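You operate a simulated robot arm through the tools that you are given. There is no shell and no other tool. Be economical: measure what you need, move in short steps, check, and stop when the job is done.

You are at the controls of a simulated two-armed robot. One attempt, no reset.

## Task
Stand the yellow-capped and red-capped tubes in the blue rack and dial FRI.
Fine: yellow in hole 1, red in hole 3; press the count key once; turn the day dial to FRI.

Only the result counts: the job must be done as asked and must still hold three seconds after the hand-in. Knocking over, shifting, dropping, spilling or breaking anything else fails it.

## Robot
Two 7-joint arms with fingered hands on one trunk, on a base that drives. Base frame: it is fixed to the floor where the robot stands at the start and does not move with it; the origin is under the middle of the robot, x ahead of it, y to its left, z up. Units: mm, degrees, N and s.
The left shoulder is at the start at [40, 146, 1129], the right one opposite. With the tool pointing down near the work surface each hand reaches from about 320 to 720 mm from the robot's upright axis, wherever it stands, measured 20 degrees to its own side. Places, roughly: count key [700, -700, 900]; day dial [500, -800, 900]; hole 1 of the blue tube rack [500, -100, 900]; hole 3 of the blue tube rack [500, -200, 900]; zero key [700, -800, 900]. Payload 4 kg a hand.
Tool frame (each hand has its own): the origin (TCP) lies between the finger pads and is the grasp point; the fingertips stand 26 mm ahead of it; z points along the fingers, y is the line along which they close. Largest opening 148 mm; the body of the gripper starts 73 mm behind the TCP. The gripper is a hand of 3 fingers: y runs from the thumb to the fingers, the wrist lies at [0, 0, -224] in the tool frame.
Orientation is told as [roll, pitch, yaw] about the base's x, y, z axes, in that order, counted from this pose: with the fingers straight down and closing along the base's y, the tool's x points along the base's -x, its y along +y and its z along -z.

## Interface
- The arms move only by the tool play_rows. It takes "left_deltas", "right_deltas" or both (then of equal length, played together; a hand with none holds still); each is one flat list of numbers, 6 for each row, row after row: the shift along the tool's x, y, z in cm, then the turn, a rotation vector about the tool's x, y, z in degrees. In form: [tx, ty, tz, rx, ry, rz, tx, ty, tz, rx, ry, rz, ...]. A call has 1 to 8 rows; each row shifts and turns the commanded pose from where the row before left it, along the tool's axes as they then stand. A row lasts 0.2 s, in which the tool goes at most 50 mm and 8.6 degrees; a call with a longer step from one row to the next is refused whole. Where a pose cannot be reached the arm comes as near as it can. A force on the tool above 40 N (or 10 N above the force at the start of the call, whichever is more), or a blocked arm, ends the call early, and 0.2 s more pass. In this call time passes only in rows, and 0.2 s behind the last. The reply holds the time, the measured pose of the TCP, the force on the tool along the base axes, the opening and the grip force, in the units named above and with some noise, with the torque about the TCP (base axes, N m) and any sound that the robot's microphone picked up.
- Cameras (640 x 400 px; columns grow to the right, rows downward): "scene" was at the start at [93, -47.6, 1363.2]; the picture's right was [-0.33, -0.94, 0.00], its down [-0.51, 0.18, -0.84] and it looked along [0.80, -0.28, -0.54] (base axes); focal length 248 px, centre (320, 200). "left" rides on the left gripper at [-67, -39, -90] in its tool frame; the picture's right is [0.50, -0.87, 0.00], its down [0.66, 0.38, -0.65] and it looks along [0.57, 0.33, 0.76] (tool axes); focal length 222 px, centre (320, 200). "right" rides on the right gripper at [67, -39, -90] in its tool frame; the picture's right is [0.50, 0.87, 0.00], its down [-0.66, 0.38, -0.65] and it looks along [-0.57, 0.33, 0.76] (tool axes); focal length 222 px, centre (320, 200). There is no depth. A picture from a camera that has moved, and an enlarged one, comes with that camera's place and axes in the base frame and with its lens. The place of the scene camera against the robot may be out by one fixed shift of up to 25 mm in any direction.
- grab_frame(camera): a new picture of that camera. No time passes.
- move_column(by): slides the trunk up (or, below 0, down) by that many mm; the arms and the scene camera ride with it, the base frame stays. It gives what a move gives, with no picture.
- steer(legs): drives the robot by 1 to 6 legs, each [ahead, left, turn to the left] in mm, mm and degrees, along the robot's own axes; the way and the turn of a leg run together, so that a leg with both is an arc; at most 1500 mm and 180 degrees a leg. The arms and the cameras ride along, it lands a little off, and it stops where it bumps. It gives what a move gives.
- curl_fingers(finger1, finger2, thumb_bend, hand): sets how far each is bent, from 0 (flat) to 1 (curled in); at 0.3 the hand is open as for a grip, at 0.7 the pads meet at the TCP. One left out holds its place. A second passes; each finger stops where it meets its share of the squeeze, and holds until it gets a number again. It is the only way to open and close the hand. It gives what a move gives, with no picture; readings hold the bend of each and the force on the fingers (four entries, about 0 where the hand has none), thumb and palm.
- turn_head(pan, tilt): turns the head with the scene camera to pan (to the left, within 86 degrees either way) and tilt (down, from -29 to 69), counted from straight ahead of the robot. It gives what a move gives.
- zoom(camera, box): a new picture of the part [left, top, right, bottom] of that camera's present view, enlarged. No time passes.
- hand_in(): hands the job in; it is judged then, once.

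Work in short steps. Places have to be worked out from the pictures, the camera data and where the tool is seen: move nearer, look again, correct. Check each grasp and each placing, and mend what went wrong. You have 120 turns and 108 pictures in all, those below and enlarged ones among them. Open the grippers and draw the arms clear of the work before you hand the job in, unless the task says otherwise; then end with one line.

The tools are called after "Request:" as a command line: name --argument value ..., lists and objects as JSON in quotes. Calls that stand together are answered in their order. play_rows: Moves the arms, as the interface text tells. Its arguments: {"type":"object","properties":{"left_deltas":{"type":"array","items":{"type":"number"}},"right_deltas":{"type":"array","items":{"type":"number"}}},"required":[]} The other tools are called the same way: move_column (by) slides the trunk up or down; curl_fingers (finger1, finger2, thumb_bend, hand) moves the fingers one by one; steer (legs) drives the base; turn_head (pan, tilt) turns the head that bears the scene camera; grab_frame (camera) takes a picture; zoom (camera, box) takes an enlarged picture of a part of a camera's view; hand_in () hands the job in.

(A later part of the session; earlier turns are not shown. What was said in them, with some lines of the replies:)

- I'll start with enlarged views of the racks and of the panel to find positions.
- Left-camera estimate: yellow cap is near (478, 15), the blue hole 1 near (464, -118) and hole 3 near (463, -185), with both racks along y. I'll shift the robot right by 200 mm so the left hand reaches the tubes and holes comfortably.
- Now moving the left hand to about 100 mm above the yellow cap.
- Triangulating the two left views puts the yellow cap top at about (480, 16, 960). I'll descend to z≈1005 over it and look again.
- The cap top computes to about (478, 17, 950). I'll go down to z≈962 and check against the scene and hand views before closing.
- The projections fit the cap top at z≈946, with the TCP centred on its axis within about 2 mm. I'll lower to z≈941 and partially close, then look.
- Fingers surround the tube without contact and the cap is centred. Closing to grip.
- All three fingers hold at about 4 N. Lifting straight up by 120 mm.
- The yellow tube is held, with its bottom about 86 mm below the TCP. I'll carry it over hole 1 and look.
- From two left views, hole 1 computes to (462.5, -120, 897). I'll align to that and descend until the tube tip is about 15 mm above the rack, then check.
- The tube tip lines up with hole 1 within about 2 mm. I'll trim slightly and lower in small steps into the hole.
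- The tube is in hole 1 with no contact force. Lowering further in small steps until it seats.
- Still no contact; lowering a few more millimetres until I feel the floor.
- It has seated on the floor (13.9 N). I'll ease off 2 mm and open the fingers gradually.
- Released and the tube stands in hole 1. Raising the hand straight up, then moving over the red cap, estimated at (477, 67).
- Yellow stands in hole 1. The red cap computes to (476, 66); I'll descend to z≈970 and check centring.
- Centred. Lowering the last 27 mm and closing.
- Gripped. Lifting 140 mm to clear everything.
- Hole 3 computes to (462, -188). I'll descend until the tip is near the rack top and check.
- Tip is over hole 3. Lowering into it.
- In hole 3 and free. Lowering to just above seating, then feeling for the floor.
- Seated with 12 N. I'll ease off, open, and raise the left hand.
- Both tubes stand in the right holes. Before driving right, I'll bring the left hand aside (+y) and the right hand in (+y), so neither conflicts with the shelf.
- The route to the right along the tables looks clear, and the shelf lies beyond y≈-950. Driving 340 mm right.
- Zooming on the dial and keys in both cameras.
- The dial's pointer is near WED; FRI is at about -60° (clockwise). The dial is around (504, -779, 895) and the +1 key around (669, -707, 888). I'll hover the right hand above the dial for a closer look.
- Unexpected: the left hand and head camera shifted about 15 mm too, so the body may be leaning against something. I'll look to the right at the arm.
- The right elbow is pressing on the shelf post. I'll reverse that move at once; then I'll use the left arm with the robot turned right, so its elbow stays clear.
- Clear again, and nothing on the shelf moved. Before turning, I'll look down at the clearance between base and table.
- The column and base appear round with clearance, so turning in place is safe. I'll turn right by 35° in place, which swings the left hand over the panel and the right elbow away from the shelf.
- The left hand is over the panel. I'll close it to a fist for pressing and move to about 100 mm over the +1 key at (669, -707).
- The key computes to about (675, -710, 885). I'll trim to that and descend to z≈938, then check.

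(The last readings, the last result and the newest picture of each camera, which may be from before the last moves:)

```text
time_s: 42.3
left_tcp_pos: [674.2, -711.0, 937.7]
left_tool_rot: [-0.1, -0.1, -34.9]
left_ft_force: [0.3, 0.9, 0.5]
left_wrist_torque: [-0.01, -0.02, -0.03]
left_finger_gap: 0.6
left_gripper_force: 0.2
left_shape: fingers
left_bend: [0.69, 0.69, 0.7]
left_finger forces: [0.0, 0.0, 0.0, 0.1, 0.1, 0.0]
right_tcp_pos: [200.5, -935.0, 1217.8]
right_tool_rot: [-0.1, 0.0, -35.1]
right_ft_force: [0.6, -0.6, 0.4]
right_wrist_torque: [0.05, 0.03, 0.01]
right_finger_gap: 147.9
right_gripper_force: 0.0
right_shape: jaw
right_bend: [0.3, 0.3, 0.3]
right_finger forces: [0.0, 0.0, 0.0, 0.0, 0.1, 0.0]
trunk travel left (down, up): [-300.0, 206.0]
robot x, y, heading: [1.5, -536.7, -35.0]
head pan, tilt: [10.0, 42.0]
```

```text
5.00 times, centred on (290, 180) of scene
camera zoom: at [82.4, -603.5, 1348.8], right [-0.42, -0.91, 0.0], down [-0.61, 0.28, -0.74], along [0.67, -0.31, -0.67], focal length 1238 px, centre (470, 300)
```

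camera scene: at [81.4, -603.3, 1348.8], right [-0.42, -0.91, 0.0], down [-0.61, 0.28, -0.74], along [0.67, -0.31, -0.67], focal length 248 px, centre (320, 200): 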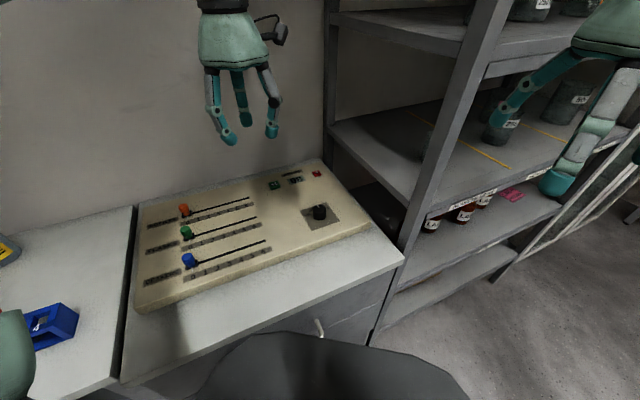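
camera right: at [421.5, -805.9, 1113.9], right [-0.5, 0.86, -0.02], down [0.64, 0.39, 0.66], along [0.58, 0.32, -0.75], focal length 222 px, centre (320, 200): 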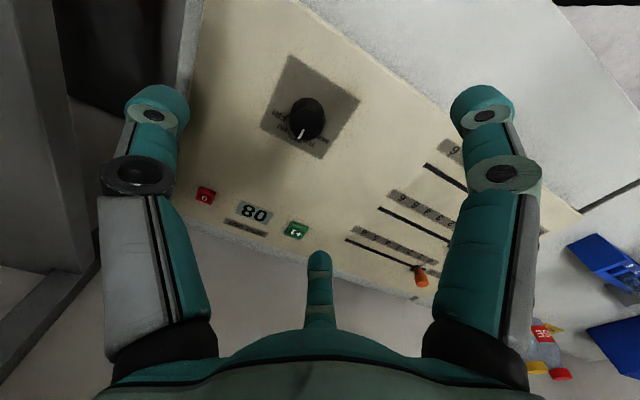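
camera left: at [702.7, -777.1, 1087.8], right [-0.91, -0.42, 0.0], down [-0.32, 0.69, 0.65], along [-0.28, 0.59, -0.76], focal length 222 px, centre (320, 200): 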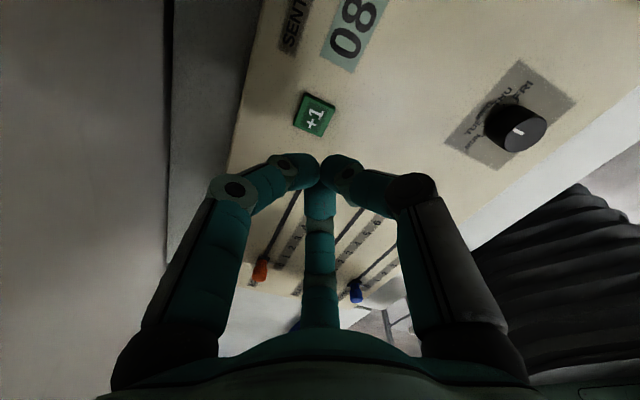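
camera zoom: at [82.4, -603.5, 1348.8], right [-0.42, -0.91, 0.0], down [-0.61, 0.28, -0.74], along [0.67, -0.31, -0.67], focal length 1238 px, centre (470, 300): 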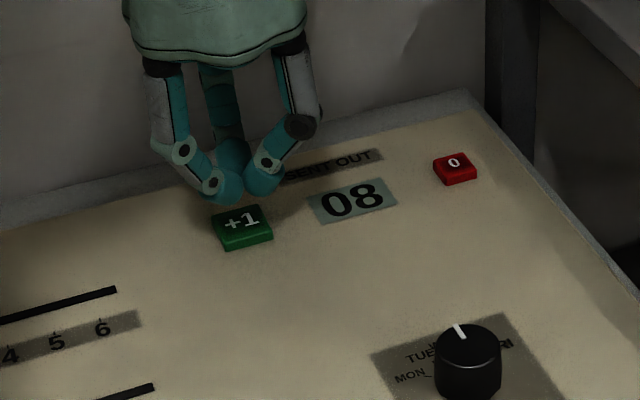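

The fist is centred over the key within about 2 mm. Descending towards contact.

Request:
play_rows --left_deltas '[-0.15, -0.1, 1.0, 0, 0, 0, 0, 0, 0.8, 0, 0, 0]'

Request:
zoom --camera "scene" --box '[240, 140, 340, 220]'

```text
time_s: 42.9
left_tcp_pos: [675.2, -712.4, 921.3]
left_tool_rot: [-0.1, 0.0, -34.8]
left_ft_force: [1.0, -0.1, -0.1]
left_wrist_torque: [0.0, 0.03, 0.01]
left_finger_gap: 0.0
left_gripper_force: 0.0
left_shape: fingers
left_bend: [0.69, 0.69, 0.7]
left_finger forces: [0.0, 0.0, 0.0, 0.1, 0.1, 0.0]
right_tcp_pos: [201.1, -934.2, 1218.4]
right_tool_rot: [0.0, -0.2, -35.1]
right_ft_force: [0.8, 0.4, 0.6]
right_wrist_torque: [0.01, -0.03, 0.01]
right_finger_gap: 148.0
right_gripper_force: 0.1
right_shape: jaw
right_bend: [0.3, 0.3, 0.3]
right_finger forces: [0.1, 0.1, 0.0, 0.0, 0.1, 0.1]
trunk travel left (down, up): [-300.0, 206.0]
robot x, y, heading: [0.3, -543.1, -35.0]
head pan, tilt: [10.0, 42.0]
```

```text
5.00 times, centred on (290, 180) of scene
camera zoom: at [81.7, -603.3, 1348.8], right [-0.42, -0.91, 0.0], down [-0.61, 0.28, -0.74], along [0.67, -0.31, -0.67], focal length 1238 px, centre (470, 300)
```

zoom: 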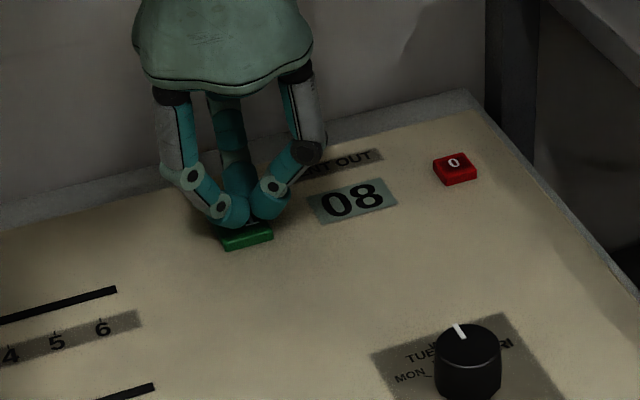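

Tips are just above the key. Now in 2 mm steps.

Request:
play_rows --left_deltas '[0, 0, 0.2, 0, 0, 0, 0, 0, 0.2, 0, 0, 0]'

```text
time_s: 43.5
left_tcp_pos: [674.9, -712.0, 917.8]
left_tool_rot: [-0.1, -0.1, -34.9]
left_ft_force: [0.3, 0.3, -0.6]
left_wrist_torque: [-0.02, 0.0, -0.01]
left_finger_gap: 0.1
left_gripper_force: 0.1
left_shape: fingers
left_bend: [0.69, 0.69, 0.7]
left_finger forces: [0.1, 0.0, 0.0, 0.1, 0.2, 0.0]
right_tcp_pos: [199.4, -934.1, 1219.2]
right_tool_rot: [0.0, -0.1, -35.2]
right_ft_force: [0.3, -1.0, 0.5]
right_wrist_torque: [0.02, 0.01, 0.01]
right_finger_gap: 148.0
right_gripper_force: 0.0
right_shape: jaw
right_bend: [0.3, 0.3, 0.3]
right_finger forces: [0.1, 0.1, 0.0, 0.0, 0.1, 0.1]
trunk travel left (down, up): [-300.0, 206.0]
robot x, y, heading: [-1.7, -536.2, -35.0]
head pan, tilt: [10.0, 42.0]
```

Request:
play_rows --left_deltas '[0, 0, 0.2, 0, 0, 0, 0, 0, 0.2, 0, 0, 0]'

Request:
zoom --camera "scene" --box '[260, 150, 330, 206]'

```text
time_s: 44.1
left_tcp_pos: [675.8, -712.2, 912.9]
left_tool_rot: [-0.1, 0.1, -34.9]
left_ft_force: [0.2, 0.4, 0.1]
left_wrist_torque: [-0.01, 0.0, 0.0]
left_finger_gap: 0.1
left_gripper_force: 0.3
left_shape: fingers
left_bend: [0.69, 0.69, 0.7]
left_finger forces: [0.9, 0.0, 0.0, 0.0, 0.0, 0.0]
right_tcp_pos: [199.7, -935.3, 1218.8]
right_tool_rot: [-0.1, 0.0, -35.2]
right_ft_force: [-0.6, 0.0, 0.1]
right_wrist_torque: [-0.01, -0.03, 0.04]
right_finger_gap: 148.0
right_gripper_force: 0.0
right_shape: jaw
right_bend: [0.3, 0.3, 0.3]
right_finger forces: [0.1, 0.0, 0.0, 0.1, 0.0, 0.0]
trunk travel left (down, up): [-300.0, 206.0]
robot x, y, heading: [-3.3, -536.6, -35.1]
head pan, tilt: [10.0, 42.0]
```

```text
7.14 times, centred on (295, 178) of scene
camera zoom: at [81.4, -603.3, 1348.9], right [-0.42, -0.91, 0.0], down [-0.61, 0.28, -0.74], along [0.67, -0.31, -0.67], focal length 1768 px, centre (499, 357)
```

zoom: 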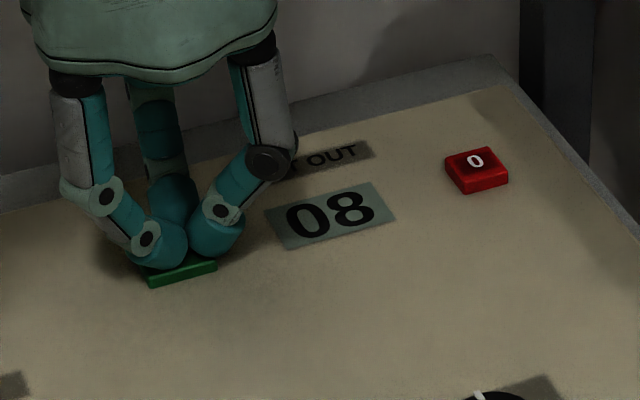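

Finger 1 just touches (0.9 N). Pressing on by 1–2 mm steps and watching for a click.

Request:
play_rows --left_deltas '[0, 0, 0.15, 0, 0, 0, 0, 0, 0.1, 0, 0, 0]'

Request:
zoom --camera "scene" --box '[260, 150, 330, 206]'

```text
time_s: 44.7
left_tcp_pos: [675.0, -713.8, 910.1]
left_tool_rot: [-0.2, -0.1, -34.9]
left_ft_force: [0.6, 0.2, 1.9]
left_wrist_torque: [0.03, -0.04, 0.0]
left_finger_gap: 0.0
left_gripper_force: 1.6
left_shape: fingers
left_bend: [0.7, 0.7, 0.7]
left_finger forces: [1.4, 1.5, 0.0, 0.0, 0.1, 0.0]
right_tcp_pos: [200.7, -934.5, 1218.8]
right_tool_rot: [0.0, -0.1, -35.0]
right_ft_force: [1.1, -0.2, -0.6]
right_wrist_torque: [0.02, 0.0, -0.01]
right_finger_gap: 148.1
right_gripper_force: 0.2
right_shape: jaw
right_bend: [0.3, 0.3, 0.3]
right_finger forces: [0.1, 0.1, 0.0, 0.0, 0.0, 0.0]
trunk travel left (down, up): [-300.0, 206.0]
robot x, y, heading: [3.0, -535.1, -34.7]
head pan, tilt: [10.0, 42.0]
heard: click
```

```text
7.14 times, centred on (295, 178) of scene
camera zoom: at [81.2, -603.2, 1348.9], right [-0.42, -0.91, 0.0], down [-0.61, 0.28, -0.74], along [0.67, -0.31, -0.67], focal length 1768 px, centre (499, 357)
```

zoom: 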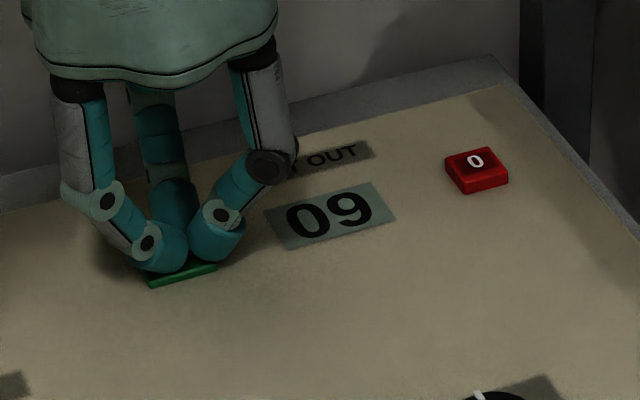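

One click and the display reads 09. Raising straight up, then moving over the dial.

Request:
play_rows --left_deltas '[0, 0, -2.0, 0, 0, 0, 0, 0, -3.5, 0, 0, 0, 0, 0, -3.5, 0, 0, 0, 2.5, -3.8, 0, 0, 0, 0, 2.5, -3.8, 0, 0, 0, 0, 2.5, -3.8, 0, 0, 0, 0, 2.5, -3.8, 0, 0, 0, 0]'

Request:
curl_fingers --hand "left" --finger1 0.45 --finger2 0.45 --thumb_bend 0.45

Request:
grab_frame --camera "left"

Request:
zoom --camera "scene" --box '[240, 140, 390, 250]'

```text
time_s: 46.3
left_tcp_pos: [505.7, -780.9, 1002.2]
left_tool_rot: [0.0, -0.1, -34.9]
left_ft_force: [0.0, 0.0, 0.5]
left_wrist_torque: [0.04, -0.03, 0.01]
left_finger_gap: 0.3
left_gripper_force: 0.0
left_shape: fingers
left_bend: [0.7, 0.7, 0.7]
left_finger forces: [0.0, 0.0, 0.1, 0.0, 0.1, 0.0]
right_tcp_pos: [198.6, -935.7, 1218.2]
right_tool_rot: [0.0, 0.0, -35.1]
right_ft_force: [0.5, 0.4, -0.2]
right_wrist_torque: [0.03, -0.01, -0.02]
right_finger_gap: 148.1
right_gripper_force: 0.1
right_shape: jaw
right_bend: [0.3, 0.3, 0.3]
right_finger forces: [0.0, 0.1, 0.1, 0.1, 0.1, 0.1]
trunk travel left (down, up): [-300.0, 206.0]
robot x, y, heading: [-0.1, -537.9, -34.7]
head pan, tilt: [10.0, 42.0]
```

```text
time_s: 47.3
left_tcp_pos: [508.0, -779.6, 1002.1]
left_tool_rot: [-0.1, 0.0, -34.9]
left_ft_force: [-0.1, -0.7, -0.1]
left_wrist_torque: [0.01, 0.02, 0.0]
left_finger_gap: 77.9
left_gripper_force: 0.1
left_shape: fingers
left_bend: [0.45, 0.45, 0.45]
left_finger forces: [0.0, 0.0, 0.0, 0.0, 0.1, 0.1]
right_tcp_pos: [200.5, -935.0, 1218.8]
right_tool_rot: [0.0, 0.0, -35.1]
right_ft_force: [-0.2, 0.4, 0.3]
right_wrist_torque: [-0.02, 0.02, 0.0]
right_finger_gap: 147.7
right_gripper_force: 0.0
right_shape: jaw
right_bend: [0.3, 0.3, 0.3]
right_finger forces: [0.0, 0.0, 0.0, 0.1, 0.0, 0.1]
trunk travel left (down, up): [-300.0, 206.0]
robot x, y, heading: [1.2, -537.7, -34.8]
head pan, tilt: [10.0, 42.0]
```

```text
45 pictures are left
camera left: at [538.3, -850.2, 1092.1], right [-0.91, -0.42, 0.0], down [-0.32, 0.69, 0.65], along [-0.28, 0.59, -0.76], focal length 222 px, centre (320, 200)
```

left: 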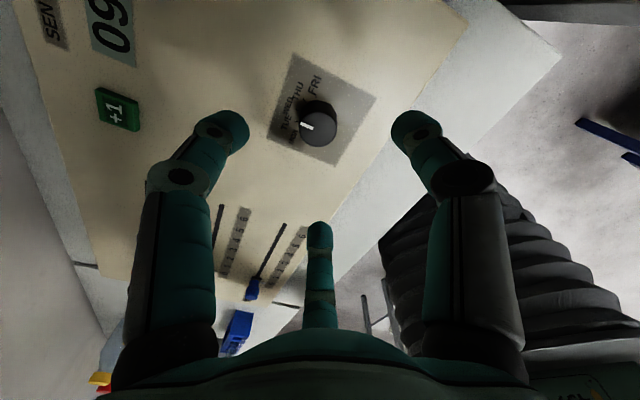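

```text
3.64 times, centred on (315, 195) of scene
camera zoom: at [81.4, -603.5, 1348.8], right [-0.42, -0.91, 0.0], down [-0.61, 0.28, -0.74], along [0.67, -0.31, -0.67], focal length 900 px, centre (338, 218)
```

zoom: 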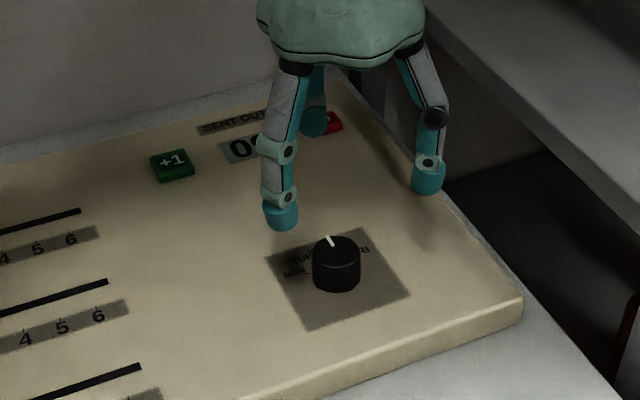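

Request:
zoom --camera "left" --box '[250, 40, 400, 180]'

```text
2.86 times, centred on (325, 110) of left
camera zoom: at [538.3, -850.2, 1092.1], right [-0.91, -0.42, 0.0], down [-0.32, 0.69, 0.65], along [-0.28, 0.59, -0.76], focal length 635 px, centre (306, 457)
```

zoom: 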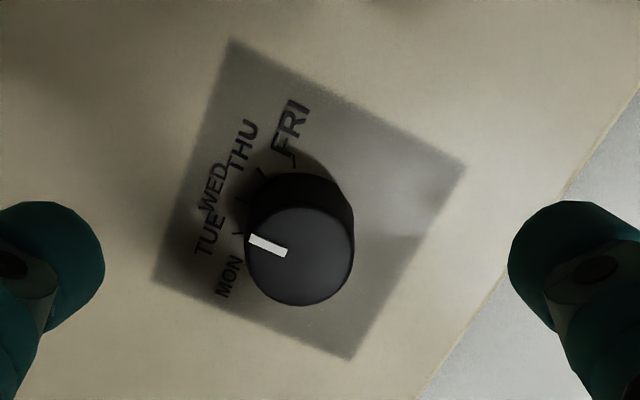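

The knob axis is at (506, -779), top at z≈908, Ø≈32 mm. FRI sits at -60° and the pointer at about +5°. I'll pre-rotate the hand -32° at hover, then lower to z≈945 and check.

Request:
play_rows --left_deltas '[0.1, -0.1, 0, 0, 0, -8, 0, 0, 0, 0, 0, -8, 0, 0, 0, 0, 0, -8, 0, 0, 0, 0, 0, -8, 0, 0, 3, 0, 0, 0, 0, 0, 2.7, 0, 0, 0]'

Request:
grab_frame --camera "left"

Request:
zoom --camera "scene" --box '[240, 140, 390, 250]'

```text
time_s: 48.7
left_tcp_pos: [504.9, -779.8, 943.3]
left_tool_rot: [0.0, 0.1, -3.0]
left_ft_force: [-0.1, 0.2, 0.1]
left_wrist_torque: [-0.03, -0.03, 0.04]
left_finger_gap: 78.0
left_gripper_force: 0.1
left_shape: fingers
left_bend: [0.45, 0.45, 0.45]
left_finger forces: [0.0, 0.0, 0.1, 0.0, 0.0, 0.1]
right_tcp_pos: [201.3, -935.7, 1218.3]
right_tool_rot: [0.1, 0.0, -35.1]
right_ft_force: [-0.3, 0.3, 0.3]
right_wrist_torque: [-0.01, 0.0, 0.03]
right_finger_gap: 147.8
right_gripper_force: 0.1
right_shape: jaw
right_bend: [0.3, 0.3, 0.3]
right_finger forces: [0.0, 0.0, 0.0, 0.1, 0.0, 0.0]
trunk travel left (down, up): [-300.0, 206.0]
robot x, y, heading: [2.3, -535.2, -34.8]
head pan, tilt: [10.0, 42.0]
```

```text
42 pictures are left
camera left: at [569.3, -822.3, 1034.5], right [-0.54, -0.84, 0.0], down [-0.63, 0.41, 0.65], along [-0.55, 0.35, -0.76], focal length 222 px, centre (320, 200)
```

left: 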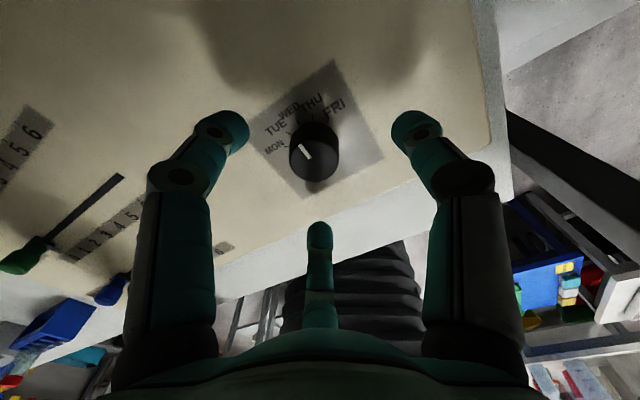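

```text
3.64 times, centred on (315, 195) of scene
camera zoom: at [82.0, -603.5, 1348.8], right [-0.42, -0.91, 0.0], down [-0.61, 0.28, -0.74], along [0.67, -0.31, -0.67], focal length 900 px, centre (338, 218)
```

zoom: 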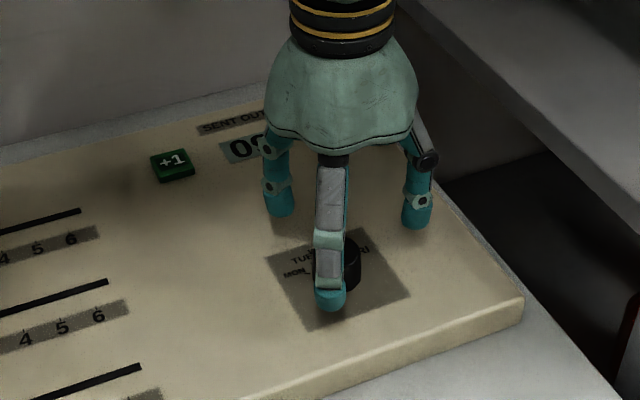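

Request:
zoom --camera "left" --box '[240, 60, 400, 200]'

```text
2.86 times, centred on (320, 130) of left
camera zoom: at [569.3, -822.3, 1034.5], right [-0.54, -0.84, 0.0], down [-0.63, 0.41, 0.65], along [-0.55, 0.35, -0.76], focal length 635 px, centre (320, 400)
```

zoom: 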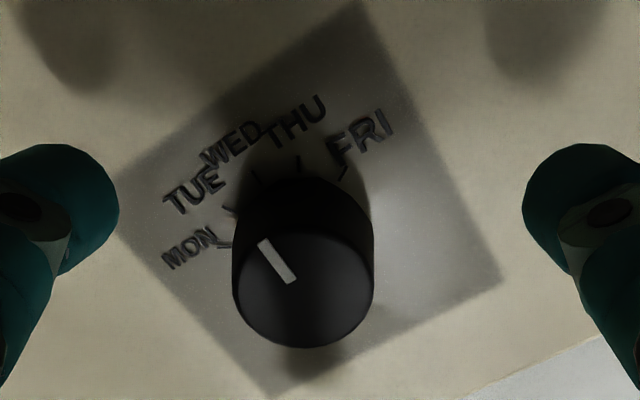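

The refined knob axis is (507, -779) and the pointer is at WED (~0°). I'll trim 2 mm, lower to z≈918 and close on the knob.

Request:
play_rows --left_deltas '[-0.2, 0.06, 1.5, 0, 0, 0, 0, 0, 1.0, 0, 0, 0]'

Request:
curl_fingers --hand "left" --finger1 0.7 --finger2 0.7 --thumb_bend 0.7

Request:
zoom --camera "left" --box '[220, 80, 420, 240]'

Request:
zoom --camera "scene" --box '[270, 170, 370, 250]'

```text
time_s: 49.3
left_tcp_pos: [507.6, -779.8, 920.4]
left_tool_rot: [-0.1, 0.1, -2.8]
left_ft_force: [0.5, -0.5, 1.2]
left_wrist_torque: [-0.01, -0.03, 0.01]
left_finger_gap: 78.0
left_gripper_force: 0.0
left_shape: fingers
left_bend: [0.45, 0.45, 0.45]
left_finger forces: [0.0, 0.1, 0.0, 0.1, 0.0, 0.0]
right_tcp_pos: [201.9, -935.1, 1217.7]
right_tool_rot: [0.0, 0.0, -35.1]
right_ft_force: [0.1, 0.6, -0.2]
right_wrist_torque: [0.03, 0.02, 0.0]
right_finger_gap: 147.9
right_gripper_force: 0.0
right_shape: jaw
right_bend: [0.3, 0.3, 0.3]
right_finger forces: [0.0, 0.0, 0.0, 0.0, 0.0, 0.0]
trunk travel left (down, up): [-300.0, 206.0]
robot x, y, heading: [0.3, -538.6, -34.9]
head pan, tilt: [10.0, 42.0]
```

```text
time_s: 50.3
left_tcp_pos: [507.1, -780.1, 919.5]
left_tool_rot: [-0.1, 0.0, -2.9]
left_ft_force: [-0.6, -0.3, -0.6]
left_wrist_torque: [-0.01, 0.05, 0.01]
left_finger_gap: 22.3
left_gripper_force: 11.7
left_shape: fingers
left_bend: [0.61, 0.61, 0.65]
left_finger forces: [7.8, 7.5, 0.0, 0.1, 8.2, 0.0]
right_tcp_pos: [200.0, -934.4, 1217.3]
right_tool_rot: [-0.1, -0.1, -35.1]
right_ft_force: [-0.3, 0.4, 0.7]
right_wrist_torque: [-0.04, -0.04, 0.0]
right_finger_gap: 147.9
right_gripper_force: 0.1
right_shape: jaw
right_bend: [0.3, 0.3, 0.3]
right_finger forces: [0.0, 0.0, 0.1, 0.1, 0.0, 0.1]
trunk travel left (down, up): [-300.0, 206.0]
robot x, y, heading: [-2.8, -540.7, -35.2]
head pan, tilt: [10.0, 42.0]
```

```text
2.50 times, centred on (320, 160) of left
camera zoom: at [570.9, -822.4, 1010.2], right [-0.54, -0.84, 0.0], down [-0.63, 0.41, 0.65], along [-0.55, 0.35, -0.76], focal length 555 px, centre (320, 300)
```

zoom: 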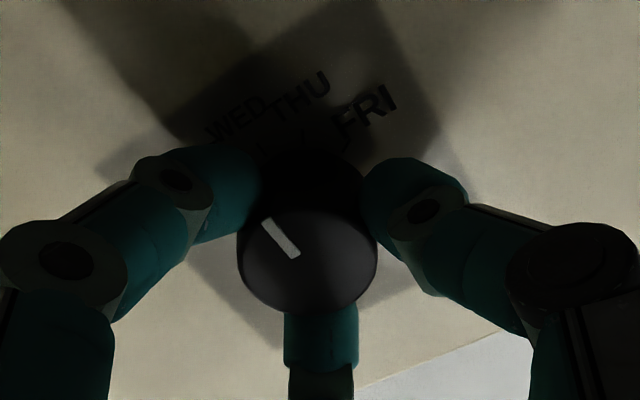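

```text
5.00 times, centred on (320, 210) of scene
camera zoom: at [81.4, -603.5, 1348.8], right [-0.42, -0.91, 0.0], down [-0.61, 0.28, -0.74], along [0.67, -0.31, -0.67], focal length 1238 px, centre (320, 150)
```

zoom: 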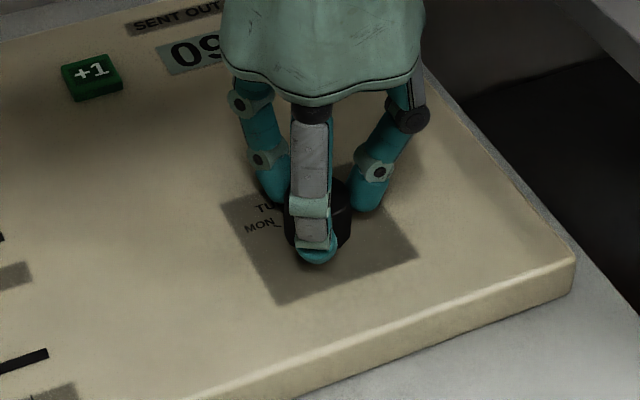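

All three fingers hold the knob at about 8 N. Turning +30° about the tool axis (clockwise from above) and checking.

Request:
play_rows --left_deltas '[0, 0, 0, 0, 0, 7.5, 0, 0, 0, 0, 0, 7.5, 0, 0, 0, 0, 0, 7.5, 0, 0, 0, 0, 0, 7.5]'

Request:
zoom --camera "left" --box '[220, 80, 420, 240]'

```text
time_s: 51.3
left_tcp_pos: [505.1, -780.9, 918.9]
left_tool_rot: [-0.2, 0.0, -33.2]
left_ft_force: [-3.7, -0.2, 1.0]
left_wrist_torque: [-0.02, 0.06, 0.0]
left_finger_gap: 21.9
left_gripper_force: 12.8
left_shape: fingers
left_bend: [0.61, 0.61, 0.65]
left_finger forces: [7.1, 8.5, 0.0, 0.0, 9.8, 0.0]
right_tcp_pos: [199.4, -934.1, 1218.6]
right_tool_rot: [0.1, 0.0, -35.1]
right_ft_force: [-0.2, -0.6, -0.4]
right_wrist_torque: [0.01, 0.0, 0.01]
right_finger_gap: 148.0
right_gripper_force: 0.0
right_shape: jaw
right_bend: [0.3, 0.3, 0.3]
right_finger forces: [0.0, 0.0, 0.0, 0.0, 0.0, 0.0]
trunk travel left (down, up): [-300.0, 206.0]
robot x, y, heading: [-2.5, -538.6, -34.8]
head pan, tilt: [10.0, 42.0]
```

```text
2.50 times, centred on (320, 160) of left
camera zoom: at [539.7, -849.0, 1010.1], right [-0.89, -0.45, 0.0], down [-0.34, 0.68, 0.65], along [-0.3, 0.58, -0.76], focal length 555 px, centre (320, 300)
```

zoom: 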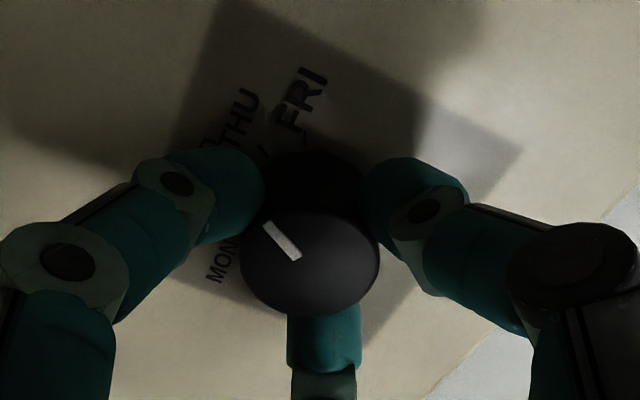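

The knob turned with the hand without slipping. Another 30°.

Request:
play_rows --left_deltas '[0, 0, 0, 0, 0, 7.5, 0, 0, 0, 0, 0, 7.5, 0, 0, 0, 0, 0, 7.5, 0, 0, 0, 0, 0, 7.5]'

Request:
zoom --camera "left" --box '[220, 80, 420, 240]'

```text
time_s: 52.3
left_tcp_pos: [505.7, -778.8, 920.1]
left_tool_rot: [-0.1, -0.2, -62.9]
left_ft_force: [-6.9, 2.0, 0.7]
left_wrist_torque: [0.04, 0.18, 0.01]
left_finger_gap: 21.9
left_gripper_force: 12.9
left_shape: fingers
left_bend: [0.62, 0.61, 0.65]
left_finger forces: [6.1, 9.0, 0.1, 0.1, 11.4, 0.0]
right_tcp_pos: [198.9, -933.4, 1218.9]
right_tool_rot: [0.0, -0.2, -35.2]
right_ft_force: [-0.1, -0.1, -0.8]
right_wrist_torque: [0.0, -0.01, 0.0]
right_finger_gap: 148.0
right_gripper_force: 0.1
right_shape: jaw
right_bend: [0.3, 0.3, 0.3]
right_finger forces: [0.0, 0.1, 0.0, 0.0, 0.1, 0.0]
trunk travel left (down, up): [-300.0, 206.0]
robot x, y, heading: [-0.5, -538.5, -35.1]
head pan, tilt: [10.0, 42.0]
```

```text
2.50 times, centred on (320, 160) of left
camera zoom: at [500.3, -856.6, 1010.3], right [-1.0, 0.05, 0.0], down [0.04, 0.76, 0.65], along [0.03, 0.65, -0.76], focal length 555 px, centre (320, 300)
```

zoom: 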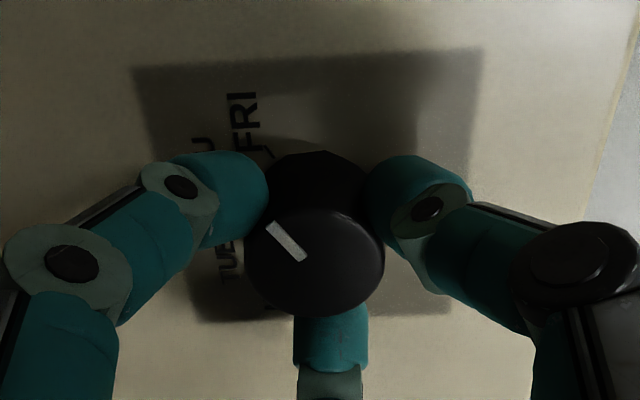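

The pointer is at about -55°, a few degrees short of FRI (-60°). Turning another 5° and releasing to inspect.

Request:
play_rows --left_deltas '[0, 0, 0, 0, 0, 5]'

Request:
curl_fingers --hand "left" --finger1 0.45 --finger2 0.45 --thumb_bend 0.45

Request:
zoom --camera "left" --box '[240, 80, 400, 220]'

```text
time_s: 52.7
left_tcp_pos: [505.2, -779.2, 919.6]
left_tool_rot: [0.0, -0.1, -68.1]
left_ft_force: [-8.2, 3.3, 0.9]
left_wrist_torque: [0.09, 0.19, 0.06]
left_finger_gap: 21.7
left_gripper_force: 13.7
left_shape: fingers
left_bend: [0.62, 0.61, 0.65]
left_finger forces: [5.8, 9.4, 0.1, 0.0, 11.5, 0.2]
right_tcp_pos: [199.0, -934.1, 1219.0]
right_tool_rot: [0.0, -0.1, -35.1]
right_ft_force: [0.5, 0.5, 0.2]
right_wrist_torque: [0.03, 0.02, 0.0]
right_finger_gap: 147.8
right_gripper_force: 0.0
right_shape: jaw
right_bend: [0.3, 0.3, 0.3]
right_finger forces: [0.0, 0.0, 0.0, 0.0, 0.1, 0.0]
trunk travel left (down, up): [-300.0, 206.0]
robot x, y, heading: [1.4, -539.4, -35.0]
head pan, tilt: [10.0, 42.0]
```

```text
time_s: 53.7
left_tcp_pos: [506.8, -780.3, 919.1]
left_tool_rot: [-0.1, 0.0, -67.9]
left_ft_force: [0.2, -0.6, 0.4]
left_wrist_torque: [-0.03, 0.0, 0.02]
left_finger_gap: 78.1
left_gripper_force: 0.0
left_shape: fingers
left_bend: [0.45, 0.45, 0.45]
left_finger forces: [0.0, 0.0, 0.0, 0.0, 0.0, 0.0]
right_tcp_pos: [200.1, -934.8, 1219.0]
right_tool_rot: [0.0, -0.1, -35.1]
right_ft_force: [0.7, -0.8, 0.8]
right_wrist_torque: [0.0, 0.01, 0.03]
right_finger_gap: 147.9
right_gripper_force: 0.0
right_shape: jaw
right_bend: [0.3, 0.3, 0.3]
right_finger forces: [0.0, 0.1, 0.0, 0.0, 0.1, 0.0]
trunk travel left (down, up): [-300.0, 206.0]
robot x, y, heading: [1.7, -535.4, -34.9]
head pan, tilt: [10.0, 42.0]
```

```text
2.86 times, centred on (320, 150) of left
camera zoom: at [494.8, -856.7, 1009.8], right [-0.99, 0.14, 0.0], down [0.1, 0.75, 0.65], along [0.09, 0.65, -0.76], focal length 635 px, centre (320, 343)
```

zoom: 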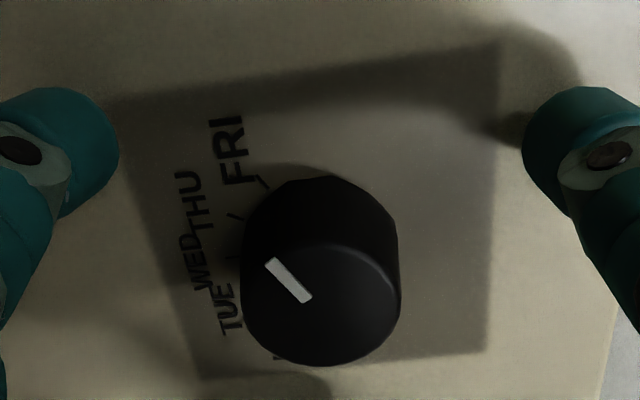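

By line measurement the pointer is now at about -59°. I'll raise the hand for a clearer view to compare it with the FRI tick.

Request:
play_rows --left_deltas '[0, 0, -3, 0, 0, 0, 0, 0, -4, 0, 0, 0, 0, 0, -4, 0, 0, -8, 0, 0, 0, 0, 0, -8, 0, 0, 0, 0, 0, -8, 0, 0, 0, 0, 0, -8]'

Request:
zoom --camera "left" --box '[250, 40, 400, 180]'

Request:
zoom --camera "scene" --box '[290, 190, 350, 238]'

```text
time_s: 55.1
left_tcp_pos: [506.8, -779.1, 1030.9]
left_tool_rot: [0.0, -0.1, -35.7]
left_ft_force: [-0.2, 0.3, 0.3]
left_wrist_torque: [-0.02, -0.04, 0.02]
left_finger_gap: 78.1
left_gripper_force: 0.1
left_shape: fingers
left_bend: [0.45, 0.45, 0.45]
left_finger forces: [0.0, 0.0, 0.0, 0.1, 0.0, 0.0]
right_tcp_pos: [200.2, -935.1, 1218.4]
right_tool_rot: [0.0, 0.0, -35.1]
right_ft_force: [-0.2, -0.7, -0.2]
right_wrist_torque: [-0.01, -0.01, 0.0]
right_finger_gap: 147.9
right_gripper_force: 0.0
right_shape: jaw
right_bend: [0.3, 0.3, 0.3]
right_finger forces: [0.0, 0.1, 0.0, 0.1, 0.1, 0.0]
trunk travel left (down, up): [-300.0, 206.0]
robot x, y, heading: [2.6, -536.8, -34.9]
head pan, tilt: [10.0, 42.0]
```

```text
2.86 times, centred on (325, 110) of left
camera zoom: at [537.7, -849.8, 1119.9], right [-0.91, -0.41, 0.0], down [-0.31, 0.69, 0.65], along [-0.27, 0.59, -0.76], focal length 635 px, centre (306, 457)
```

zoom: 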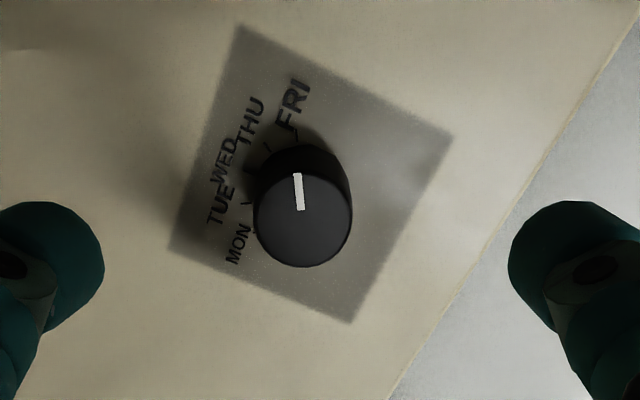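

```text
8.33 times, centred on (320, 214) of scene
camera zoom: at [81.3, -603.3, 1348.9], right [-0.42, -0.91, 0.0], down [-0.61, 0.28, -0.74], along [0.67, -0.31, -0.67], focal length 2063 px, centre (320, 83)
```

zoom: 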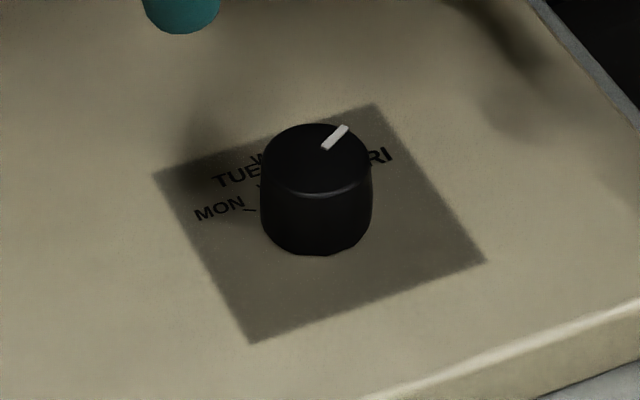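

The pointer direction (-59°) lines up with the FRI tick (-60°). I'll raise the left hand clear, open it fully, and check the whole scene.

Request:
play_rows --left_deltas '[0, 0, -4.5, 0, 0, 0, 0, 0, -4.5, 0, 0, 0, 0, 0, -4.5, 0, 0, 0, 0, 0, -4.5, 0, 0, 0]'

Request:
curl_fingers --hand "left" --finger1 0.3 --finger2 0.3 --thumb_bend 0.3

Request:
grab_frame --camera "left"

Request:
turn_head --pan 45 --tilt 42

Request:
grab_frame --camera "scene"

```text
time_s: 56.1
left_tcp_pos: [504.6, -779.3, 1211.2]
left_tool_rot: [-0.1, -0.1, -35.9]
left_ft_force: [0.3, 1.1, -0.8]
left_wrist_torque: [0.0, -0.02, 0.01]
left_finger_gap: 78.2
left_gripper_force: 0.0
left_shape: fingers
left_bend: [0.45, 0.45, 0.45]
left_finger forces: [0.0, 0.1, 0.1, 0.0, 0.1, 0.0]
right_tcp_pos: [199.4, -934.8, 1219.1]
right_tool_rot: [0.0, -0.1, -35.2]
right_ft_force: [-0.4, -0.4, 0.0]
right_wrist_torque: [0.0, -0.01, 0.01]
right_finger_gap: 147.8
right_gripper_force: 0.1
right_shape: jaw
right_bend: [0.3, 0.3, 0.3]
right_finger forces: [0.0, 0.1, 0.1, 0.0, 0.1, 0.0]
trunk travel left (down, up): [-300.0, 206.0]
robot x, y, heading: [1.7, -538.0, -35.2]
head pan, tilt: [10.0, 42.0]
```

```text
time_s: 57.1
left_tcp_pos: [507.7, -778.4, 1209.9]
left_tool_rot: [-0.2, 0.0, -36.0]
left_ft_force: [-1.2, -0.4, 0.2]
left_wrist_torque: [0.01, -0.02, -0.02]
left_finger_gap: 126.8
left_gripper_force: 0.2
left_shape: fingers
left_bend: [0.3, 0.3, 0.3]
left_finger forces: [0.0, 0.0, 0.0, 0.0, 0.1, 0.0]
right_tcp_pos: [199.9, -935.2, 1218.5]
right_tool_rot: [0.0, -0.1, -35.1]
right_ft_force: [0.5, 0.2, 0.5]
right_wrist_torque: [-0.01, -0.03, 0.04]
right_finger_gap: 147.8
right_gripper_force: 0.0
right_shape: jaw
right_bend: [0.3, 0.3, 0.3]
right_finger forces: [0.0, 0.1, 0.0, 0.0, 0.1, 0.0]
trunk travel left (down, up): [-300.0, 206.0]
robot x, y, heading: [4.7, -538.3, -35.0]
head pan, tilt: [10.0, 42.0]
```

```text
32 pictures are left
camera left: at [537.4, -849.6, 1300.6], right [-0.91, -0.41, 0.0], down [-0.31, 0.69, 0.65], along [-0.27, 0.6, -0.76], focal length 222 px, centre (320, 200)
```

left: 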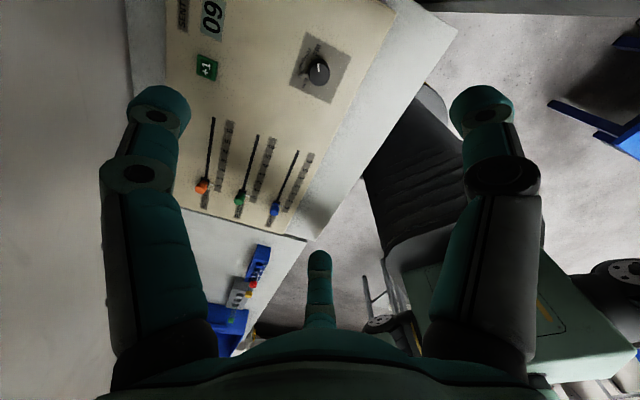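

```text
time_s: 58.1
left_tcp_pos: [506.1, -778.6, 1210.2]
left_tool_rot: [-0.1, 0.0, -35.9]
left_ft_force: [0.9, 0.3, 0.4]
left_wrist_torque: [-0.01, 0.0, -0.01]
left_finger_gap: 126.5
left_gripper_force: 0.0
left_shape: fingers
left_bend: [0.3, 0.3, 0.3]
left_finger forces: [0.0, 0.0, 0.0, 0.0, 0.0, 0.1]
right_tcp_pos: [200.4, -934.8, 1218.1]
right_tool_rot: [0.0, -0.2, -35.1]
right_ft_force: [0.1, -0.8, 0.1]
right_wrist_torque: [0.02, 0.0, -0.02]
right_finger_gap: 147.8
right_gripper_force: 0.1
right_shape: jaw
right_bend: [0.3, 0.3, 0.3]
right_finger forces: [0.0, 0.0, 0.0, 0.1, 0.1, 0.1]
trunk travel left (down, up): [-300.0, 206.0]
robot x, y, heading: [4.6, -537.1, -35.0]
head pan, tilt: [45.0, 42.0]
```

```text
31 pictures are left
camera scene: at [88.1, -553.7, 1348.8], right [0.17, -0.98, 0.0], down [-0.66, -0.12, -0.74], along [0.73, 0.13, -0.67], focal length 248 px, centre (320, 200)
```

scene: 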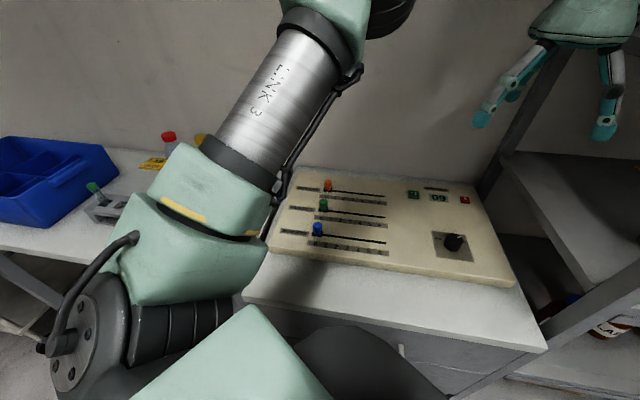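

The display reads 09 and the dial points to FRI. A last zoom on the tube rack in the left view, before handing in.

Request:
zoom --camera "left" --box '[190, 230, 310, 330]'

Request:
zoom --camera "left" --box '[180, 0, 370, 120]'

```text
4.00 times, centred on (250, 280) of left
camera zoom: at [537.5, -849.6, 1300.6], right [-0.91, -0.41, 0.0], down [-0.31, 0.69, 0.65], along [-0.27, 0.6, -0.76], focal length 888 px, centre (600, -120)
```

zoom: 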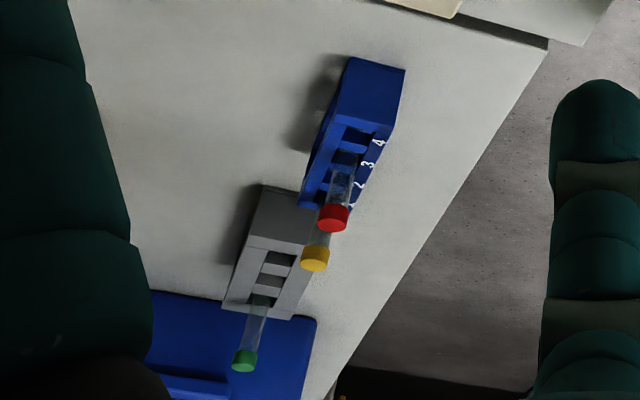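

```text
3.33 times, centred on (275, 60) of left
camera zoom: at [537.5, -849.6, 1300.6], right [-0.91, -0.41, 0.0], down [-0.31, 0.69, 0.65], along [-0.27, 0.6, -0.76], focal length 740 px, centre (470, 667)
```

zoom: 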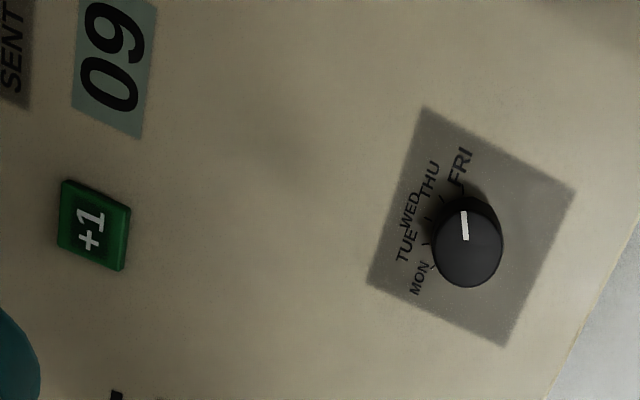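

All goals check out: both tubes stand in holes 1 and 3, the count reads 09, and the dial is on FRI. Handing in.

Request:
hand_in

```text
The job is handed in.
```

The job is handed in: yellow stands in hole 1, red in hole 3, the count key was pressed once (08 to 09), and the dial is on FRI; while reaching for the dial my right elbow pressed against the shelf post for about two seconds, and nothing on the shelf appeared to move.
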